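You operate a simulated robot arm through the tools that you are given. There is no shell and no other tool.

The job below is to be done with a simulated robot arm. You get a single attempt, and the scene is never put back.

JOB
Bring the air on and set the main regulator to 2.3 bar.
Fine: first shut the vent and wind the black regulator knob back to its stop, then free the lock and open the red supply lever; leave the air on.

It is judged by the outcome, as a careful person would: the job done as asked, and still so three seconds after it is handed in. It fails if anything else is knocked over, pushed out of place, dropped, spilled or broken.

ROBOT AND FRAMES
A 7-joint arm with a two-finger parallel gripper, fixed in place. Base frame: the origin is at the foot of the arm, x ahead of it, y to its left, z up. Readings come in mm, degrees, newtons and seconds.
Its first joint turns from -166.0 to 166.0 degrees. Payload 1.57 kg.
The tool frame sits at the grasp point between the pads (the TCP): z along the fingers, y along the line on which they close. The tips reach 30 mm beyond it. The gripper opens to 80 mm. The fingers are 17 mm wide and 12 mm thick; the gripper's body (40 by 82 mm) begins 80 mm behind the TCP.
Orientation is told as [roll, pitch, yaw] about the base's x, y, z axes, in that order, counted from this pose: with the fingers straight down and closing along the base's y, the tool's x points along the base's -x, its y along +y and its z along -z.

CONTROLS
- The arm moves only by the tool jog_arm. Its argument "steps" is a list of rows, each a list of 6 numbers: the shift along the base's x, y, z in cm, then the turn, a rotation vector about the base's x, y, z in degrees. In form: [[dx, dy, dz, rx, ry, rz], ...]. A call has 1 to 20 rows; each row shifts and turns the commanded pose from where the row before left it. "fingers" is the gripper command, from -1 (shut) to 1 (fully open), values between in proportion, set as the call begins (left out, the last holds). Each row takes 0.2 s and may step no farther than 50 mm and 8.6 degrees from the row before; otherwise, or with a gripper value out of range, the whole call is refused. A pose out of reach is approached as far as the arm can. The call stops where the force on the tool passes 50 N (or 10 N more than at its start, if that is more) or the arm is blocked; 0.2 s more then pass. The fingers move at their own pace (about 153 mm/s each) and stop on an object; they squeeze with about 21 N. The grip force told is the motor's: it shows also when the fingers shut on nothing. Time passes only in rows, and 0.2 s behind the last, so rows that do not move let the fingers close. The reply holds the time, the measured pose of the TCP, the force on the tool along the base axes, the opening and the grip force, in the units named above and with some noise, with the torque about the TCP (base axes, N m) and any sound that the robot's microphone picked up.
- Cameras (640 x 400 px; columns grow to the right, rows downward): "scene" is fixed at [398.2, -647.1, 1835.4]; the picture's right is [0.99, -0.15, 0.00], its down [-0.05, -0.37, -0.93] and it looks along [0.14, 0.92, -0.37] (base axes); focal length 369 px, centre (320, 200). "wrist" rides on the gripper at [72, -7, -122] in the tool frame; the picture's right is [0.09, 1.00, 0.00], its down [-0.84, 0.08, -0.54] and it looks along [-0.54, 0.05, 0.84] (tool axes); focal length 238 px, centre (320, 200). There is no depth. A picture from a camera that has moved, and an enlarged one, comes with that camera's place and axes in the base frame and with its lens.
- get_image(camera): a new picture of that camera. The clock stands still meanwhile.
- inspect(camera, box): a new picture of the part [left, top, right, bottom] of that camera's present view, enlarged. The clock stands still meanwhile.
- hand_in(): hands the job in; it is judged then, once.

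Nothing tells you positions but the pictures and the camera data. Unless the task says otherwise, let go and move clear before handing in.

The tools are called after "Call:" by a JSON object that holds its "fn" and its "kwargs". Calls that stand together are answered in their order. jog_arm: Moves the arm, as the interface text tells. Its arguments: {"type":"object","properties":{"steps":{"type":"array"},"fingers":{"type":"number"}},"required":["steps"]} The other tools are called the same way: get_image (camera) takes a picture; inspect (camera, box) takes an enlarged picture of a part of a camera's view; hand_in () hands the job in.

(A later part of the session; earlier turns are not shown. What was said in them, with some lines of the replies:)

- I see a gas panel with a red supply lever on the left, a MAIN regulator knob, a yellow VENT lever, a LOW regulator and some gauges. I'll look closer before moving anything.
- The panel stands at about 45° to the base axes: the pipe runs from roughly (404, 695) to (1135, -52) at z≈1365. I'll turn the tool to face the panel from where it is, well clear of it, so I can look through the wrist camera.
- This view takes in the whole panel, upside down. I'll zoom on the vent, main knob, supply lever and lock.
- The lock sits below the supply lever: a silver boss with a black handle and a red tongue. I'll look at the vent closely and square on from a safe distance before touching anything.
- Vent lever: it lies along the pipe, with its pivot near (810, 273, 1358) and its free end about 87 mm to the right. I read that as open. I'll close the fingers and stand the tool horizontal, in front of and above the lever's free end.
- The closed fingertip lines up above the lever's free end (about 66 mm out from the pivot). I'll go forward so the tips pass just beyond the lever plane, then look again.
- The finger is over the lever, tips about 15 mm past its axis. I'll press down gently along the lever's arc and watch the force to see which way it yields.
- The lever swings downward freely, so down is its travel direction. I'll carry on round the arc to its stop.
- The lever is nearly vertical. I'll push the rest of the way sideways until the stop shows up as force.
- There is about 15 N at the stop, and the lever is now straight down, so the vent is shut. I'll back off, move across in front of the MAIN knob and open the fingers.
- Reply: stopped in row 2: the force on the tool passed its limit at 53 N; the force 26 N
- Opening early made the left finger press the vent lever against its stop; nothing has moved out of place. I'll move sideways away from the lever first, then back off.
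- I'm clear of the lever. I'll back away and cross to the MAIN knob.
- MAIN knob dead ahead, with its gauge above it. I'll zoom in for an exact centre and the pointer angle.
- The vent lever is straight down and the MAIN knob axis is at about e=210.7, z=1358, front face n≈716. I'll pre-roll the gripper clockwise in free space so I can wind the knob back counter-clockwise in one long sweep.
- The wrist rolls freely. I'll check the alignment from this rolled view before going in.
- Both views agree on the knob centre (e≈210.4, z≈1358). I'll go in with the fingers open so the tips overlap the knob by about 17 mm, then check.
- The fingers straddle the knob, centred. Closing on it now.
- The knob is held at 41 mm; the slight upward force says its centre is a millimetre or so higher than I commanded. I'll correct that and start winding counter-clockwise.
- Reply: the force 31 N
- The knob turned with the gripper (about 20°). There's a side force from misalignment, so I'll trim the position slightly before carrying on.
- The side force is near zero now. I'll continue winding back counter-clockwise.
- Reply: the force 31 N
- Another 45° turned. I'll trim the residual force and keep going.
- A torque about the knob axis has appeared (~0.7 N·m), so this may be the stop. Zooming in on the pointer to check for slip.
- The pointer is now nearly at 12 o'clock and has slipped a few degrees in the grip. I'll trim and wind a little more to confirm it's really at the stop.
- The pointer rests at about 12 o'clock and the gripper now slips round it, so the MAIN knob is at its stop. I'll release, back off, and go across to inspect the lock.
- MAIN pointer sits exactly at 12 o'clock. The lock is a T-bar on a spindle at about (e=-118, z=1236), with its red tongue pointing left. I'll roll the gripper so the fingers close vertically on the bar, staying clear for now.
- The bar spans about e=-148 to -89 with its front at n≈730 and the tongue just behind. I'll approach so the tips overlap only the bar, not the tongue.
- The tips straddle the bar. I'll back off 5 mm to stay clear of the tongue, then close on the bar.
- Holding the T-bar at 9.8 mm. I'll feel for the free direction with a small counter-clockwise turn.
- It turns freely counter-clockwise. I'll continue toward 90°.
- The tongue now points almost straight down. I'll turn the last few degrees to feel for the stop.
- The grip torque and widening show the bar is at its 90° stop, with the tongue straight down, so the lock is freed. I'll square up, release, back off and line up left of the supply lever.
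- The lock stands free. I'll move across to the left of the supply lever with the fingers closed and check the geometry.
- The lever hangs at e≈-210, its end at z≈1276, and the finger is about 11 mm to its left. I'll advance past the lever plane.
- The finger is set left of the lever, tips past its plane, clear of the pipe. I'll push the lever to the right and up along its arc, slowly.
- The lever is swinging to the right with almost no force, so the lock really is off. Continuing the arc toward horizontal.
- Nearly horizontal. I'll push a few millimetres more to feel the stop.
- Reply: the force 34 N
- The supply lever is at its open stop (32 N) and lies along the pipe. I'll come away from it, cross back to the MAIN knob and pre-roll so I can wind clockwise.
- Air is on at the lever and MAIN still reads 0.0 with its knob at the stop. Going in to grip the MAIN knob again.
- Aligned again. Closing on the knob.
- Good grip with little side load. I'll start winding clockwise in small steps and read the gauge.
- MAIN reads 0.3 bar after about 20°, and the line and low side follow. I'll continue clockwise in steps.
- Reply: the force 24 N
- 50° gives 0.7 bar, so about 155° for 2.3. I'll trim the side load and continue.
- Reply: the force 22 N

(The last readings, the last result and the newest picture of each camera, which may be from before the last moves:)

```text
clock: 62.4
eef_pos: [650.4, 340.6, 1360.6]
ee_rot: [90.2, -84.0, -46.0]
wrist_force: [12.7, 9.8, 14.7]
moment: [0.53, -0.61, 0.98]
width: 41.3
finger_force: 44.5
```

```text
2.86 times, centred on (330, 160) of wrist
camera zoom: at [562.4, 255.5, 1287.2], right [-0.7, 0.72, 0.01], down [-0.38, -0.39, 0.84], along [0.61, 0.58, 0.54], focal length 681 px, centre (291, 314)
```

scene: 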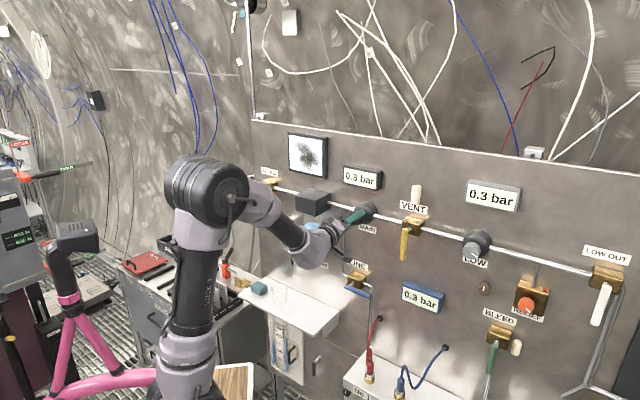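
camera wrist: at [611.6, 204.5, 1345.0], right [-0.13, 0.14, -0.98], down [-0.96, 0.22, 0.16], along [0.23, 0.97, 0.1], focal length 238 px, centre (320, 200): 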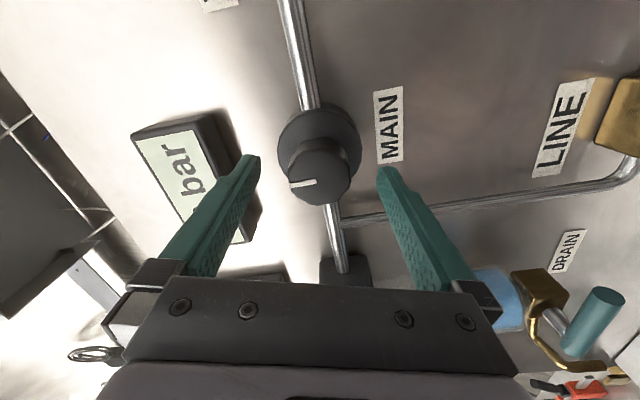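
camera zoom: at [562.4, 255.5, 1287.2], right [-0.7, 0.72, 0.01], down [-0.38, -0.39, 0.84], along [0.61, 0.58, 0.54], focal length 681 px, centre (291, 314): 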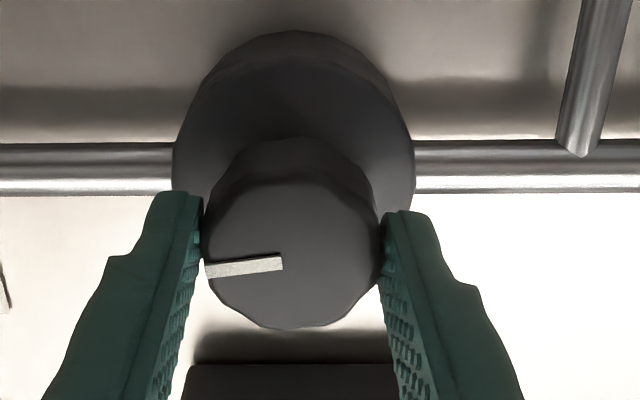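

80° gives 1.1 bar, and LOW has levelled off at 1.0 on its own regulator. Trim and carry on.

Call:
{"fn": "jog_arm", "kwargs": {"steps": [[0.09, 0.08, 0.12, 0, 0, 0], [0, 0, 0, 3.58, 3.49, 0], [0, 0, 0, 3.58, 3.49, 0], [0, 0, 0, 3.58, 3.49, 0], [0, 0, 0, 3.58, 3.49, 0], [0, 0, 0, 3.58, 3.49, 0], [0, 0, 0, 3.58, 3.49, 0], [0, 0, 0, 3.58, 3.49, 0], [0, 0, 0, 0, 0, 0], [0, 0, 0, 0, 0, 0]]}}

Call:
{"fn": "inspect", "kwargs": {"camera": "scene", "box": [330, 150, 540, 320]}}

Call:
{"fn": "inspect", "kwargs": {"camera": "wrist", "box": [260, 90, 400, 230]}}

```text
clock: 64.5
eef_pos: [651.0, 339.6, 1361.0]
ee_rot: [89.7, -48.9, -45.5]
wrist_force: [0.8, -5.3, 0.8]
moment: [0.59, -0.54, 0.3]
width: 41.1
finger_force: 45.0
```

```text
2.35 times, centred on (435, 235) of scene
camera zoom: at [398.2, -647.1, 1835.4], right [0.99, -0.15, 0.0], down [-0.05, -0.37, -0.93], along [0.14, 0.92, -0.37], focal length 869 px, centre (49, 118)
```

zoom: 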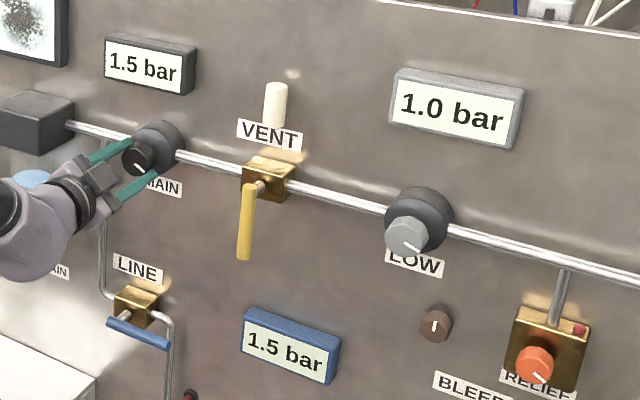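

```text
2.86 times, centred on (330, 160) of wrist
camera zoom: at [533.5, 284.6, 1301.2], right [-0.56, 0.58, 0.59], down [-0.04, -0.73, 0.68], along [0.82, 0.36, 0.44], focal length 681 px, centre (291, 314)
```

zoom: 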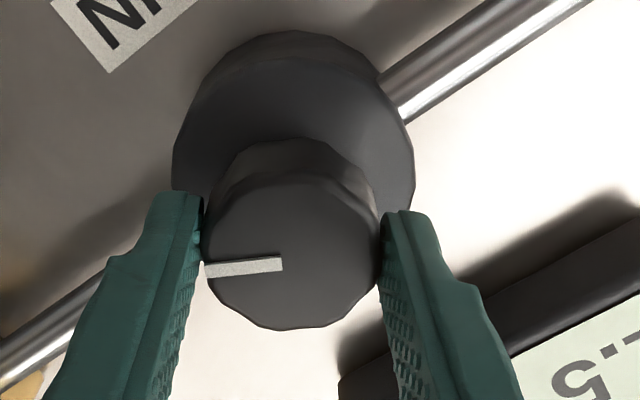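

1.5 bar at about 115°. Continuing.

Call:
{"fn": "jog_arm", "kwargs": {"steps": [[0, 0, 0, 3.58, 3.49, 0], [0, 0, 0, 3.58, 3.49, 0], [0, 0, 0, 3.58, 3.49, 0], [0, 0, 0, 3.58, 3.49, 0], [0, 0, 0, 3.58, 3.49, 0], [0, 0, 0, 3.58, 3.49, 0], [0, 0, 0, 3.58, 3.49, 0], [0, 0, 0, 0, 0, 0], [0, 0, 0, 0, 0, 0]]}}

Call:
{"fn": "inspect", "kwargs": {"camera": "scene", "box": [330, 150, 540, 320]}}

Call:
{"fn": "inspect", "kwargs": {"camera": "wrist", "box": [260, 90, 400, 230]}}

```text
clock: 66.5
eef_pos: [651.2, 340.1, 1360.4]
ee_rot: [89.8, -14.0, -45.6]
wrist_force: [-2.5, -4.5, -9.3]
moment: [0.23, -0.23, 0.13]
width: 41.1
finger_force: 45.3
```

```text
2.35 times, centred on (435, 235) of scene
camera zoom: at [398.2, -647.1, 1835.4], right [0.99, -0.15, 0.0], down [-0.05, -0.37, -0.93], along [0.14, 0.92, -0.37], focal length 869 px, centre (49, 118)
```

zoom: 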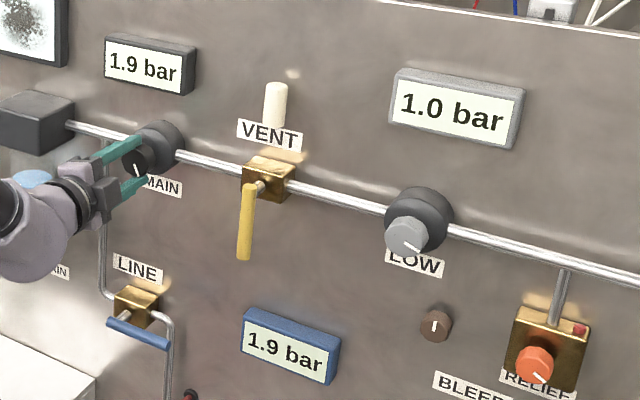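

```text
2.86 times, centred on (330, 160) of wrist
camera zoom: at [515.7, 302.9, 1335.7], right [-0.23, 0.24, 0.94], down [0.17, -0.95, 0.28], along [0.96, 0.22, 0.18], focal length 681 px, centre (291, 314)
```

zoom: 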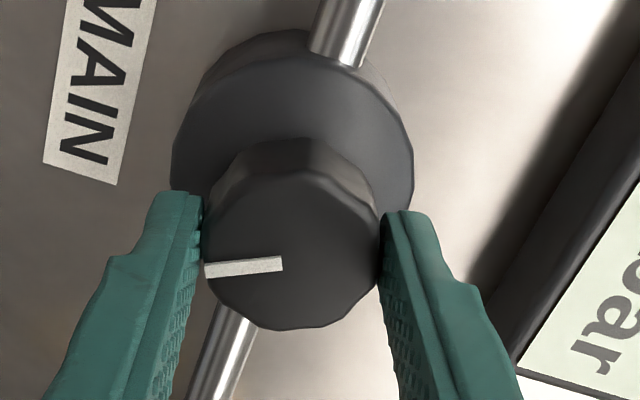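

1.9 bar at about 150°. I'll close in more gently.

Call:
{"fn": "jog_arm", "kwargs": {"steps": [[0, 0, -0.05, 3.58, 3.49, 0], [0, 0, 0, 3.58, 3.49, 0], [0, 0, 0, 3.58, 3.49, 0], [0, 0, 0, 3.58, 3.49, 0], [0, 0, 0, 0, 0, 0], [0, 0, 0, 0, 0, 0], [0, 0, 0, 0, 0, 0]]}}

Call:
{"fn": "inspect", "kwargs": {"camera": "scene", "box": [330, 150, 540, 320]}}

```text
clock: 68.2
eef_pos: [651.6, 338.9, 1359.5]
ee_rot: [89.9, 6.1, -45.5]
wrist_force: [-4.0, -8.4, -5.7]
moment: [0.04, -0.07, -0.03]
width: 41.0
finger_force: 45.0
```

```text
2.35 times, centred on (435, 235) of scene
camera zoom: at [398.2, -647.1, 1835.4], right [0.99, -0.15, 0.0], down [-0.05, -0.37, -0.93], along [0.14, 0.92, -0.37], focal length 869 px, centre (49, 118)
```

zoom: 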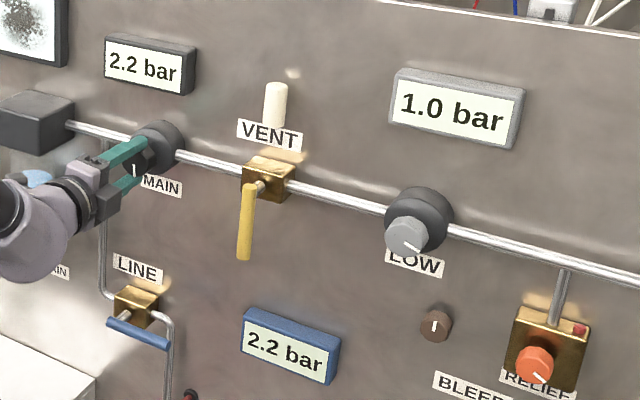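

2.2 bar. Small 2° steps now to find where it ticks over to 2.3.

Call:
{"fn": "jog_arm", "kwargs": {"steps": [[0, 0, 0, 1.43, 1.39, 0], [0, 0, 0, 0, 0, 0], [0, 0, 0, 0, 0, 0], [0, 0, 0, 0, 0, 0]]}}

Call:
{"fn": "inspect", "kwargs": {"camera": "scene", "box": [330, 150, 430, 220]}}

```text
clock: 69.2
eef_pos: [650.4, 339.6, 1359.1]
ee_rot: [89.8, 8.1, -45.6]
wrist_force: [-1.1, -10.4, -7.9]
moment: [-0.05, 0.06, -0.19]
width: 41.3
finger_force: 45.2
```

```text
5.71 times, centred on (380, 185) of scene
camera zoom: at [398.2, -647.1, 1835.4], right [0.99, -0.15, 0.0], down [-0.05, -0.37, -0.93], along [0.14, 0.92, -0.37], focal length 2110 px, centre (-23, 286)
```

zoom: 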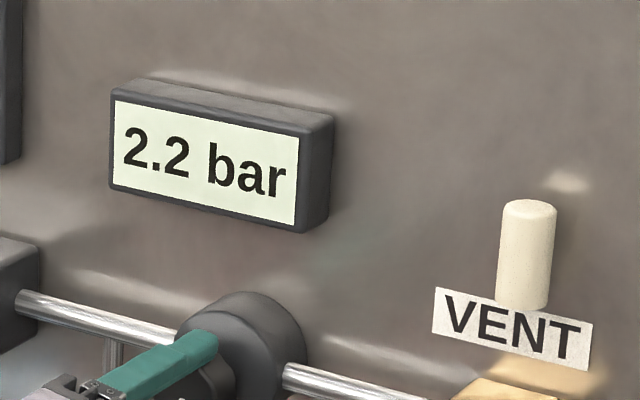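

Call:
{"fn": "jog_arm", "kwargs": {"steps": [[0, 0, 0, 1.43, 1.39, 0], [0, 0, 0, 0, 0, 0], [0, 0, 0, 0, 0, 0], [0, 0, 0, 0, 0, 0]]}}

Call:
{"fn": "inspect", "kwargs": {"camera": "scene", "box": [330, 150, 430, 220]}}

```text
clock: 70.2
eef_pos: [652.2, 339.2, 1360.3]
ee_rot: [89.9, 9.9, -45.6]
wrist_force: [-3.4, -10.0, -10.2]
moment: [-0.21, 0.23, -0.85]
width: 41.1
finger_force: 44.8
```

```text
5.71 times, centred on (380, 185) of scene
camera zoom: at [398.2, -647.1, 1835.4], right [0.99, -0.15, 0.0], down [-0.05, -0.37, -0.93], along [0.14, 0.92, -0.37], focal length 2110 px, centre (-23, 286)
```

zoom: 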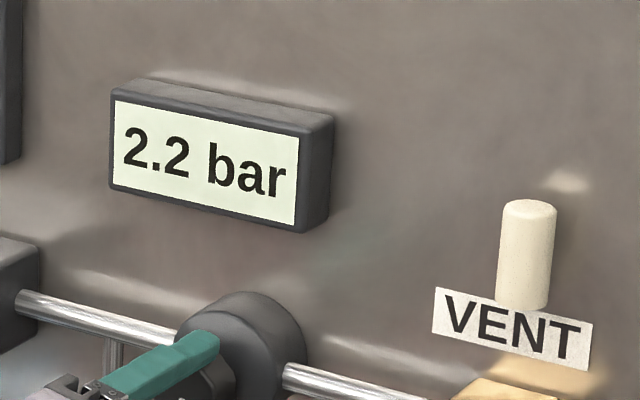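

Call:
{"fn": "jog_arm", "kwargs": {"steps": [[-0.02, -0.08, -0.08, 1.43, 1.39, 0], [0, 0, 0, 0, 0, 0], [0, 0, 0, 0, 0, 0], [0, 0, 0, 0, 0, 0]]}}

Call:
{"fn": "inspect", "kwargs": {"camera": "scene", "box": [330, 150, 430, 220]}}

```text
clock: 71.2
eef_pos: [650.2, 340.0, 1359.8]
ee_rot: [90.0, 12.0, -45.6]
wrist_force: [5.5, -2.1, -2.3]
moment: [-0.03, 0.08, 0.09]
width: 41.0
finger_force: 45.2
```

```text
5.71 times, centred on (380, 185) of scene
camera zoom: at [398.2, -647.1, 1835.4], right [0.99, -0.15, 0.0], down [-0.05, -0.37, -0.93], along [0.14, 0.92, -0.37], focal length 2110 px, centre (-23, 286)
```

zoom: 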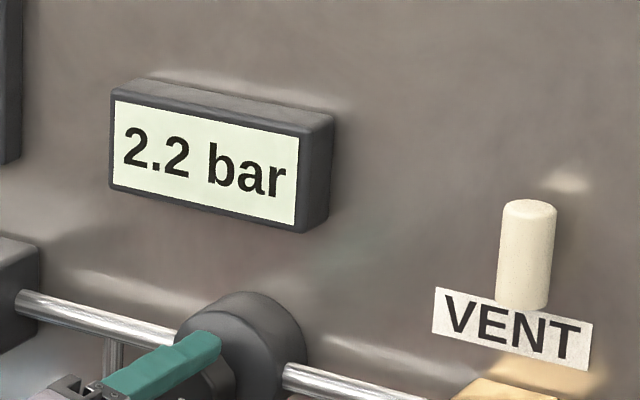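

Call:
{"fn": "jog_arm", "kwargs": {"steps": [[0, 0, 0, 1.43, 1.39, 0], [0, 0, 0, 0, 0, 0], [0, 0, 0, 0, 0, 0], [0, 0, 0, 0, 0, 0]]}}

Call:
{"fn": "inspect", "kwargs": {"camera": "scene", "box": [330, 150, 430, 220]}}

```text
clock: 72.2
eef_pos: [650.1, 339.9, 1360.5]
ee_rot: [90.0, 14.1, -45.5]
wrist_force: [5.3, 1.4, 5.6]
moment: [-0.08, 0.11, -0.28]
width: 41.1
finger_force: 45.3
```

```text
5.71 times, centred on (380, 185) of scene
camera zoom: at [398.2, -647.1, 1835.4], right [0.99, -0.15, 0.0], down [-0.05, -0.37, -0.93], along [0.14, 0.92, -0.37], focal length 2110 px, centre (-23, 286)
```

zoom: 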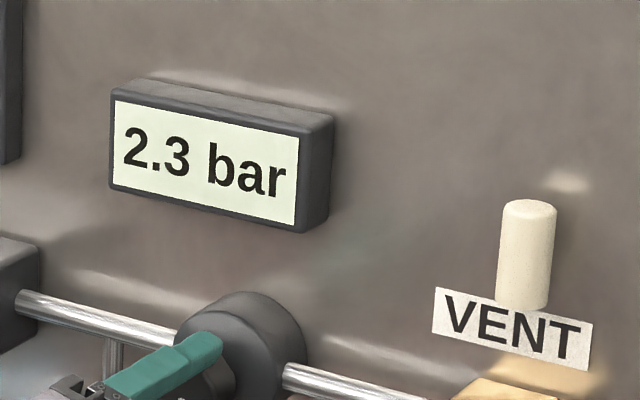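

It just ticked to 2.3. The band is about 8° wide, so I'll go 3° further to sit in the middle of it and let it settle.

Call:
{"fn": "jog_arm", "kwargs": {"steps": [[0, 0, 0, 2.15, 2.09, 0], [0, 0, 0, 0, 0, 0], [0, 0, 0, 0, 0, 0], [0, 0, 0, 0, 0, 0], [0, 0, 0, 0, 0, 0], [0, 0, 0, 0, 0, 0], [0, 0, 0, 0, 0, 0]]}}

Call:
{"fn": "inspect", "kwargs": {"camera": "scene", "box": [330, 150, 540, 320]}}

```text
clock: 73.8
eef_pos: [650.8, 339.3, 1359.9]
ee_rot: [90.0, 17.0, -45.6]
wrist_force: [13.6, 5.2, 11.4]
moment: [0.06, -0.05, 0.33]
width: 41.1
finger_force: 45.1
```

```text
2.35 times, centred on (435, 235) of scene
camera zoom: at [398.2, -647.1, 1835.4], right [0.99, -0.15, 0.0], down [-0.05, -0.37, -0.93], along [0.14, 0.92, -0.37], focal length 869 px, centre (49, 118)
```

zoom: 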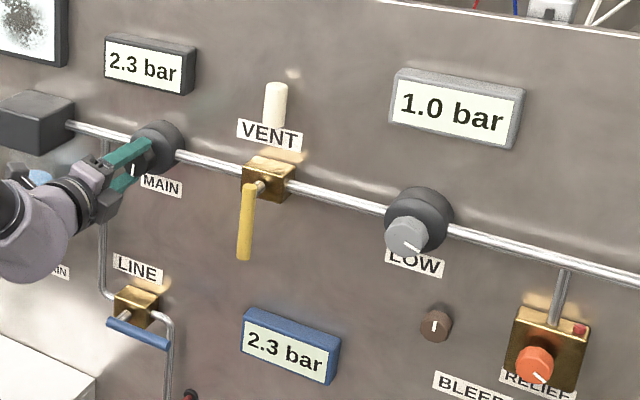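

MAIN and LINE read 2.3 bar. I'll relax the side load, open the fingers straight off the knob and back away.

Call:
{"fn": "jog_arm", "kwargs": {"steps": [[0.1, 0.04, 0.09, 0, 0, 0], [0, 0, 0, 0, 0, 0]]}}

Call:
{"fn": "jog_arm", "kwargs": {"steps": [[0, 0, 0, 0, 0, 0], [0, 0, 0, 0, 0, 0], [0, 0, 0, 0, 0, 0]], "fingers": 1}}

Call:
{"fn": "inspect", "kwargs": {"camera": "scene", "box": [330, 150, 540, 320]}}

```text
clock: 74.3
eef_pos: [650.4, 338.9, 1360.1]
ee_rot: [89.9, 17.0, -45.6]
wrist_force: [0.7, -3.3, 6.3]
moment: [0.2, -0.22, 0.25]
width: 41.0
finger_force: 44.7
```

```text
clock: 75.2
eef_pos: [651.2, 341.3, 1361.6]
ee_rot: [89.8, 17.0, -45.6]
wrist_force: [0.5, -0.1, 0.6]
moment: [-0.01, -0.02, 0.03]
width: 79.8
finger_force: 0.1
```

```text
2.35 times, centred on (435, 235) of scene
camera zoom: at [398.2, -647.1, 1835.4], right [0.99, -0.15, 0.0], down [-0.05, -0.37, -0.93], along [0.14, 0.92, -0.37], focal length 869 px, centre (49, 118)
```

zoom: 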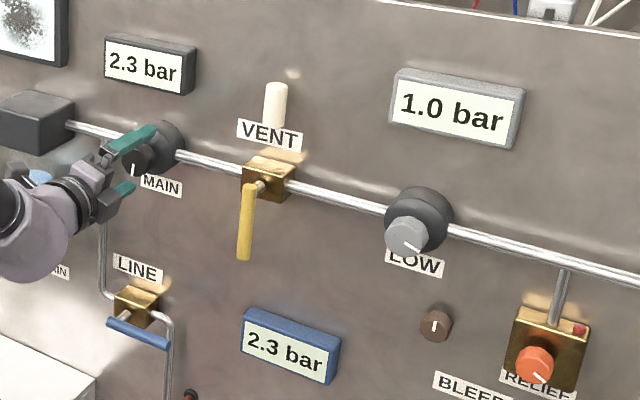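

Still 2.3 bar with the knob released. Backing straight out and waiting a few seconds to confirm it holds.

Call:
{"fn": "jog_arm", "kwargs": {"steps": [[-1.0, -0.97, 0, 0, 0, 0], [-1.8, -1.75, 0, 0, 0, 0], [-2.5, -2.44, 0, 0, 0, 0], [-2.5, -2.44, 0, 0, 0, 0], [-2.5, -2.44, 0, 0, 0, 0], [0, 0, 0, 0, 0, 0], [0, 0, 0, 0, 0, 0], [0, 0, 0, 0, 0, 0], [0, 0, 0, 0, 0, 0], [0, 0, 0, 0, 0, 0], [0, 0, 0, 0, 0, 0], [0, 0, 0, 0, 0, 0], [0, 0, 0, 0, 0, 0], [0, 0, 0, 0, 0, 0], [0, 0, 0, 0, 0, 0], [0, 0, 0, 0, 0, 0], [0, 0, 0, 0, 0, 0], [0, 0, 0, 0, 0, 0], [0, 0, 0, 0, 0, 0], [0, 0, 0, 0, 0, 0]]}}

Call:
{"fn": "get_image", "kwargs": {"camera": "scene"}}

Call:
{"fn": "inspect", "kwargs": {"camera": "scene", "box": [330, 150, 540, 320]}}

Call:
{"fn": "inspect", "kwargs": {"camera": "scene", "box": [240, 150, 400, 260]}}

Call:
{"fn": "inspect", "kwargs": {"camera": "scene", "box": [460, 230, 640, 390]}}

```text
clock: 79.3
eef_pos: [558.7, 251.2, 1369.8]
ee_rot: [89.9, 17.1, -45.6]
wrist_force: [0.1, 0.5, -0.3]
moment: [0.02, -0.01, 0.0]
width: 80.2
finger_force: 0.1
out of reach, approached as far as the arm can: row 5
```

```text
taken
```

scene: 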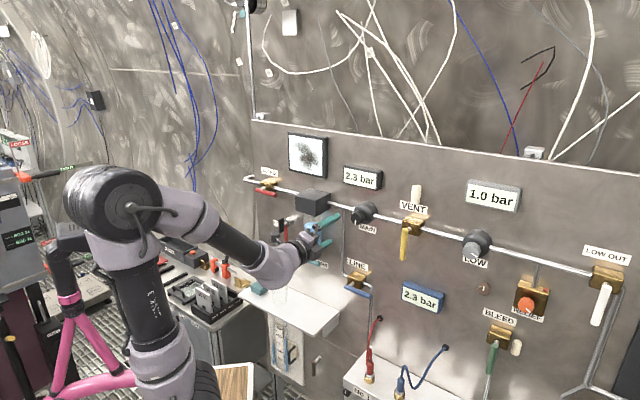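

```text
2.35 times, centred on (435, 235) of scene
camera zoom: at [398.2, -647.1, 1835.4], right [0.99, -0.15, 0.0], down [-0.05, -0.37, -0.93], along [0.14, 0.92, -0.37], focal length 869 px, centre (49, 118)
```

zoom: 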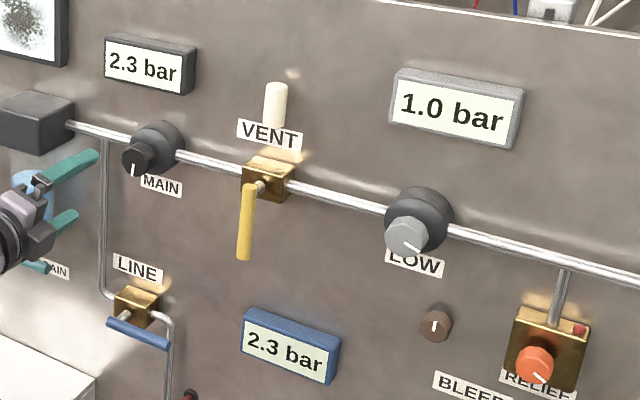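

```text
3.64 times, centred on (320, 205) of scene
camera zoom: at [398.2, -647.1, 1835.4], right [0.99, -0.15, 0.0], down [-0.05, -0.37, -0.93], along [0.14, 0.92, -0.37], focal length 1342 px, centre (320, 182)
```

zoom: 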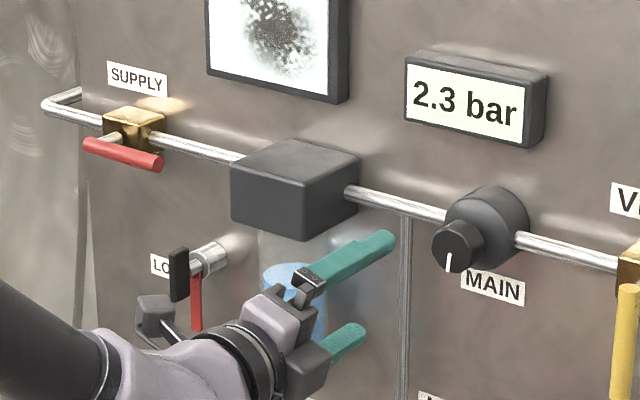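

```text
2.50 times, centred on (550, 310) of scene
camera zoom: at [398.2, -647.1, 1835.4], right [0.99, -0.15, 0.0], down [-0.05, -0.37, -0.93], along [0.14, 0.92, -0.37], focal length 923 px, centre (-255, -75)
```

zoom: 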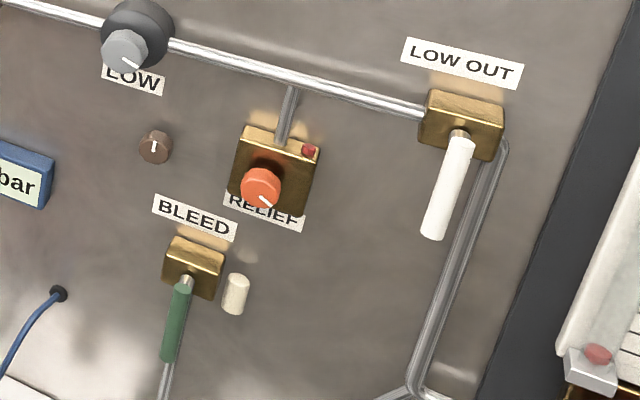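

The gauge has held 2.3 bar for over four seconds with the arm clear. The vent lever is down (shut), the lock is off, the red supply lever is along the pipe (open), and nothing else has moved. Handing in.

Call:
{"fn": "hand_in", "kwargs": {}}

```text
The job is handed in.
```

The air is on and the main regulator is set to 2.3 bar. The gauge held 2.3 for about four seconds with the arm clear before I handed in.

- **Vent:** I shut it first. The yellow lever is straight down against its stop.
- **Main regulator knob:** I wound the black knob back to its stop before any air came on. After the supply was open I wound it up to 2.3 bar, near the middle of the range that reads 2.3.
- **Lock:** It is freed, with the red tongue pointing straight down.
- **Supply:** The red lever is fully open along the pipe, and the air is left on.

The line gauge also reads 2.3 bar. The low side settled at 1.0 bar on its own regulator, which I did not touch.

While backing away from the vent I opened the fingers too soon. One finger pressed the vent lever against its stop hard enough (53 N) to halt the move. The lever stayed shut and I saw no damage, and nothing else was moved out of place.
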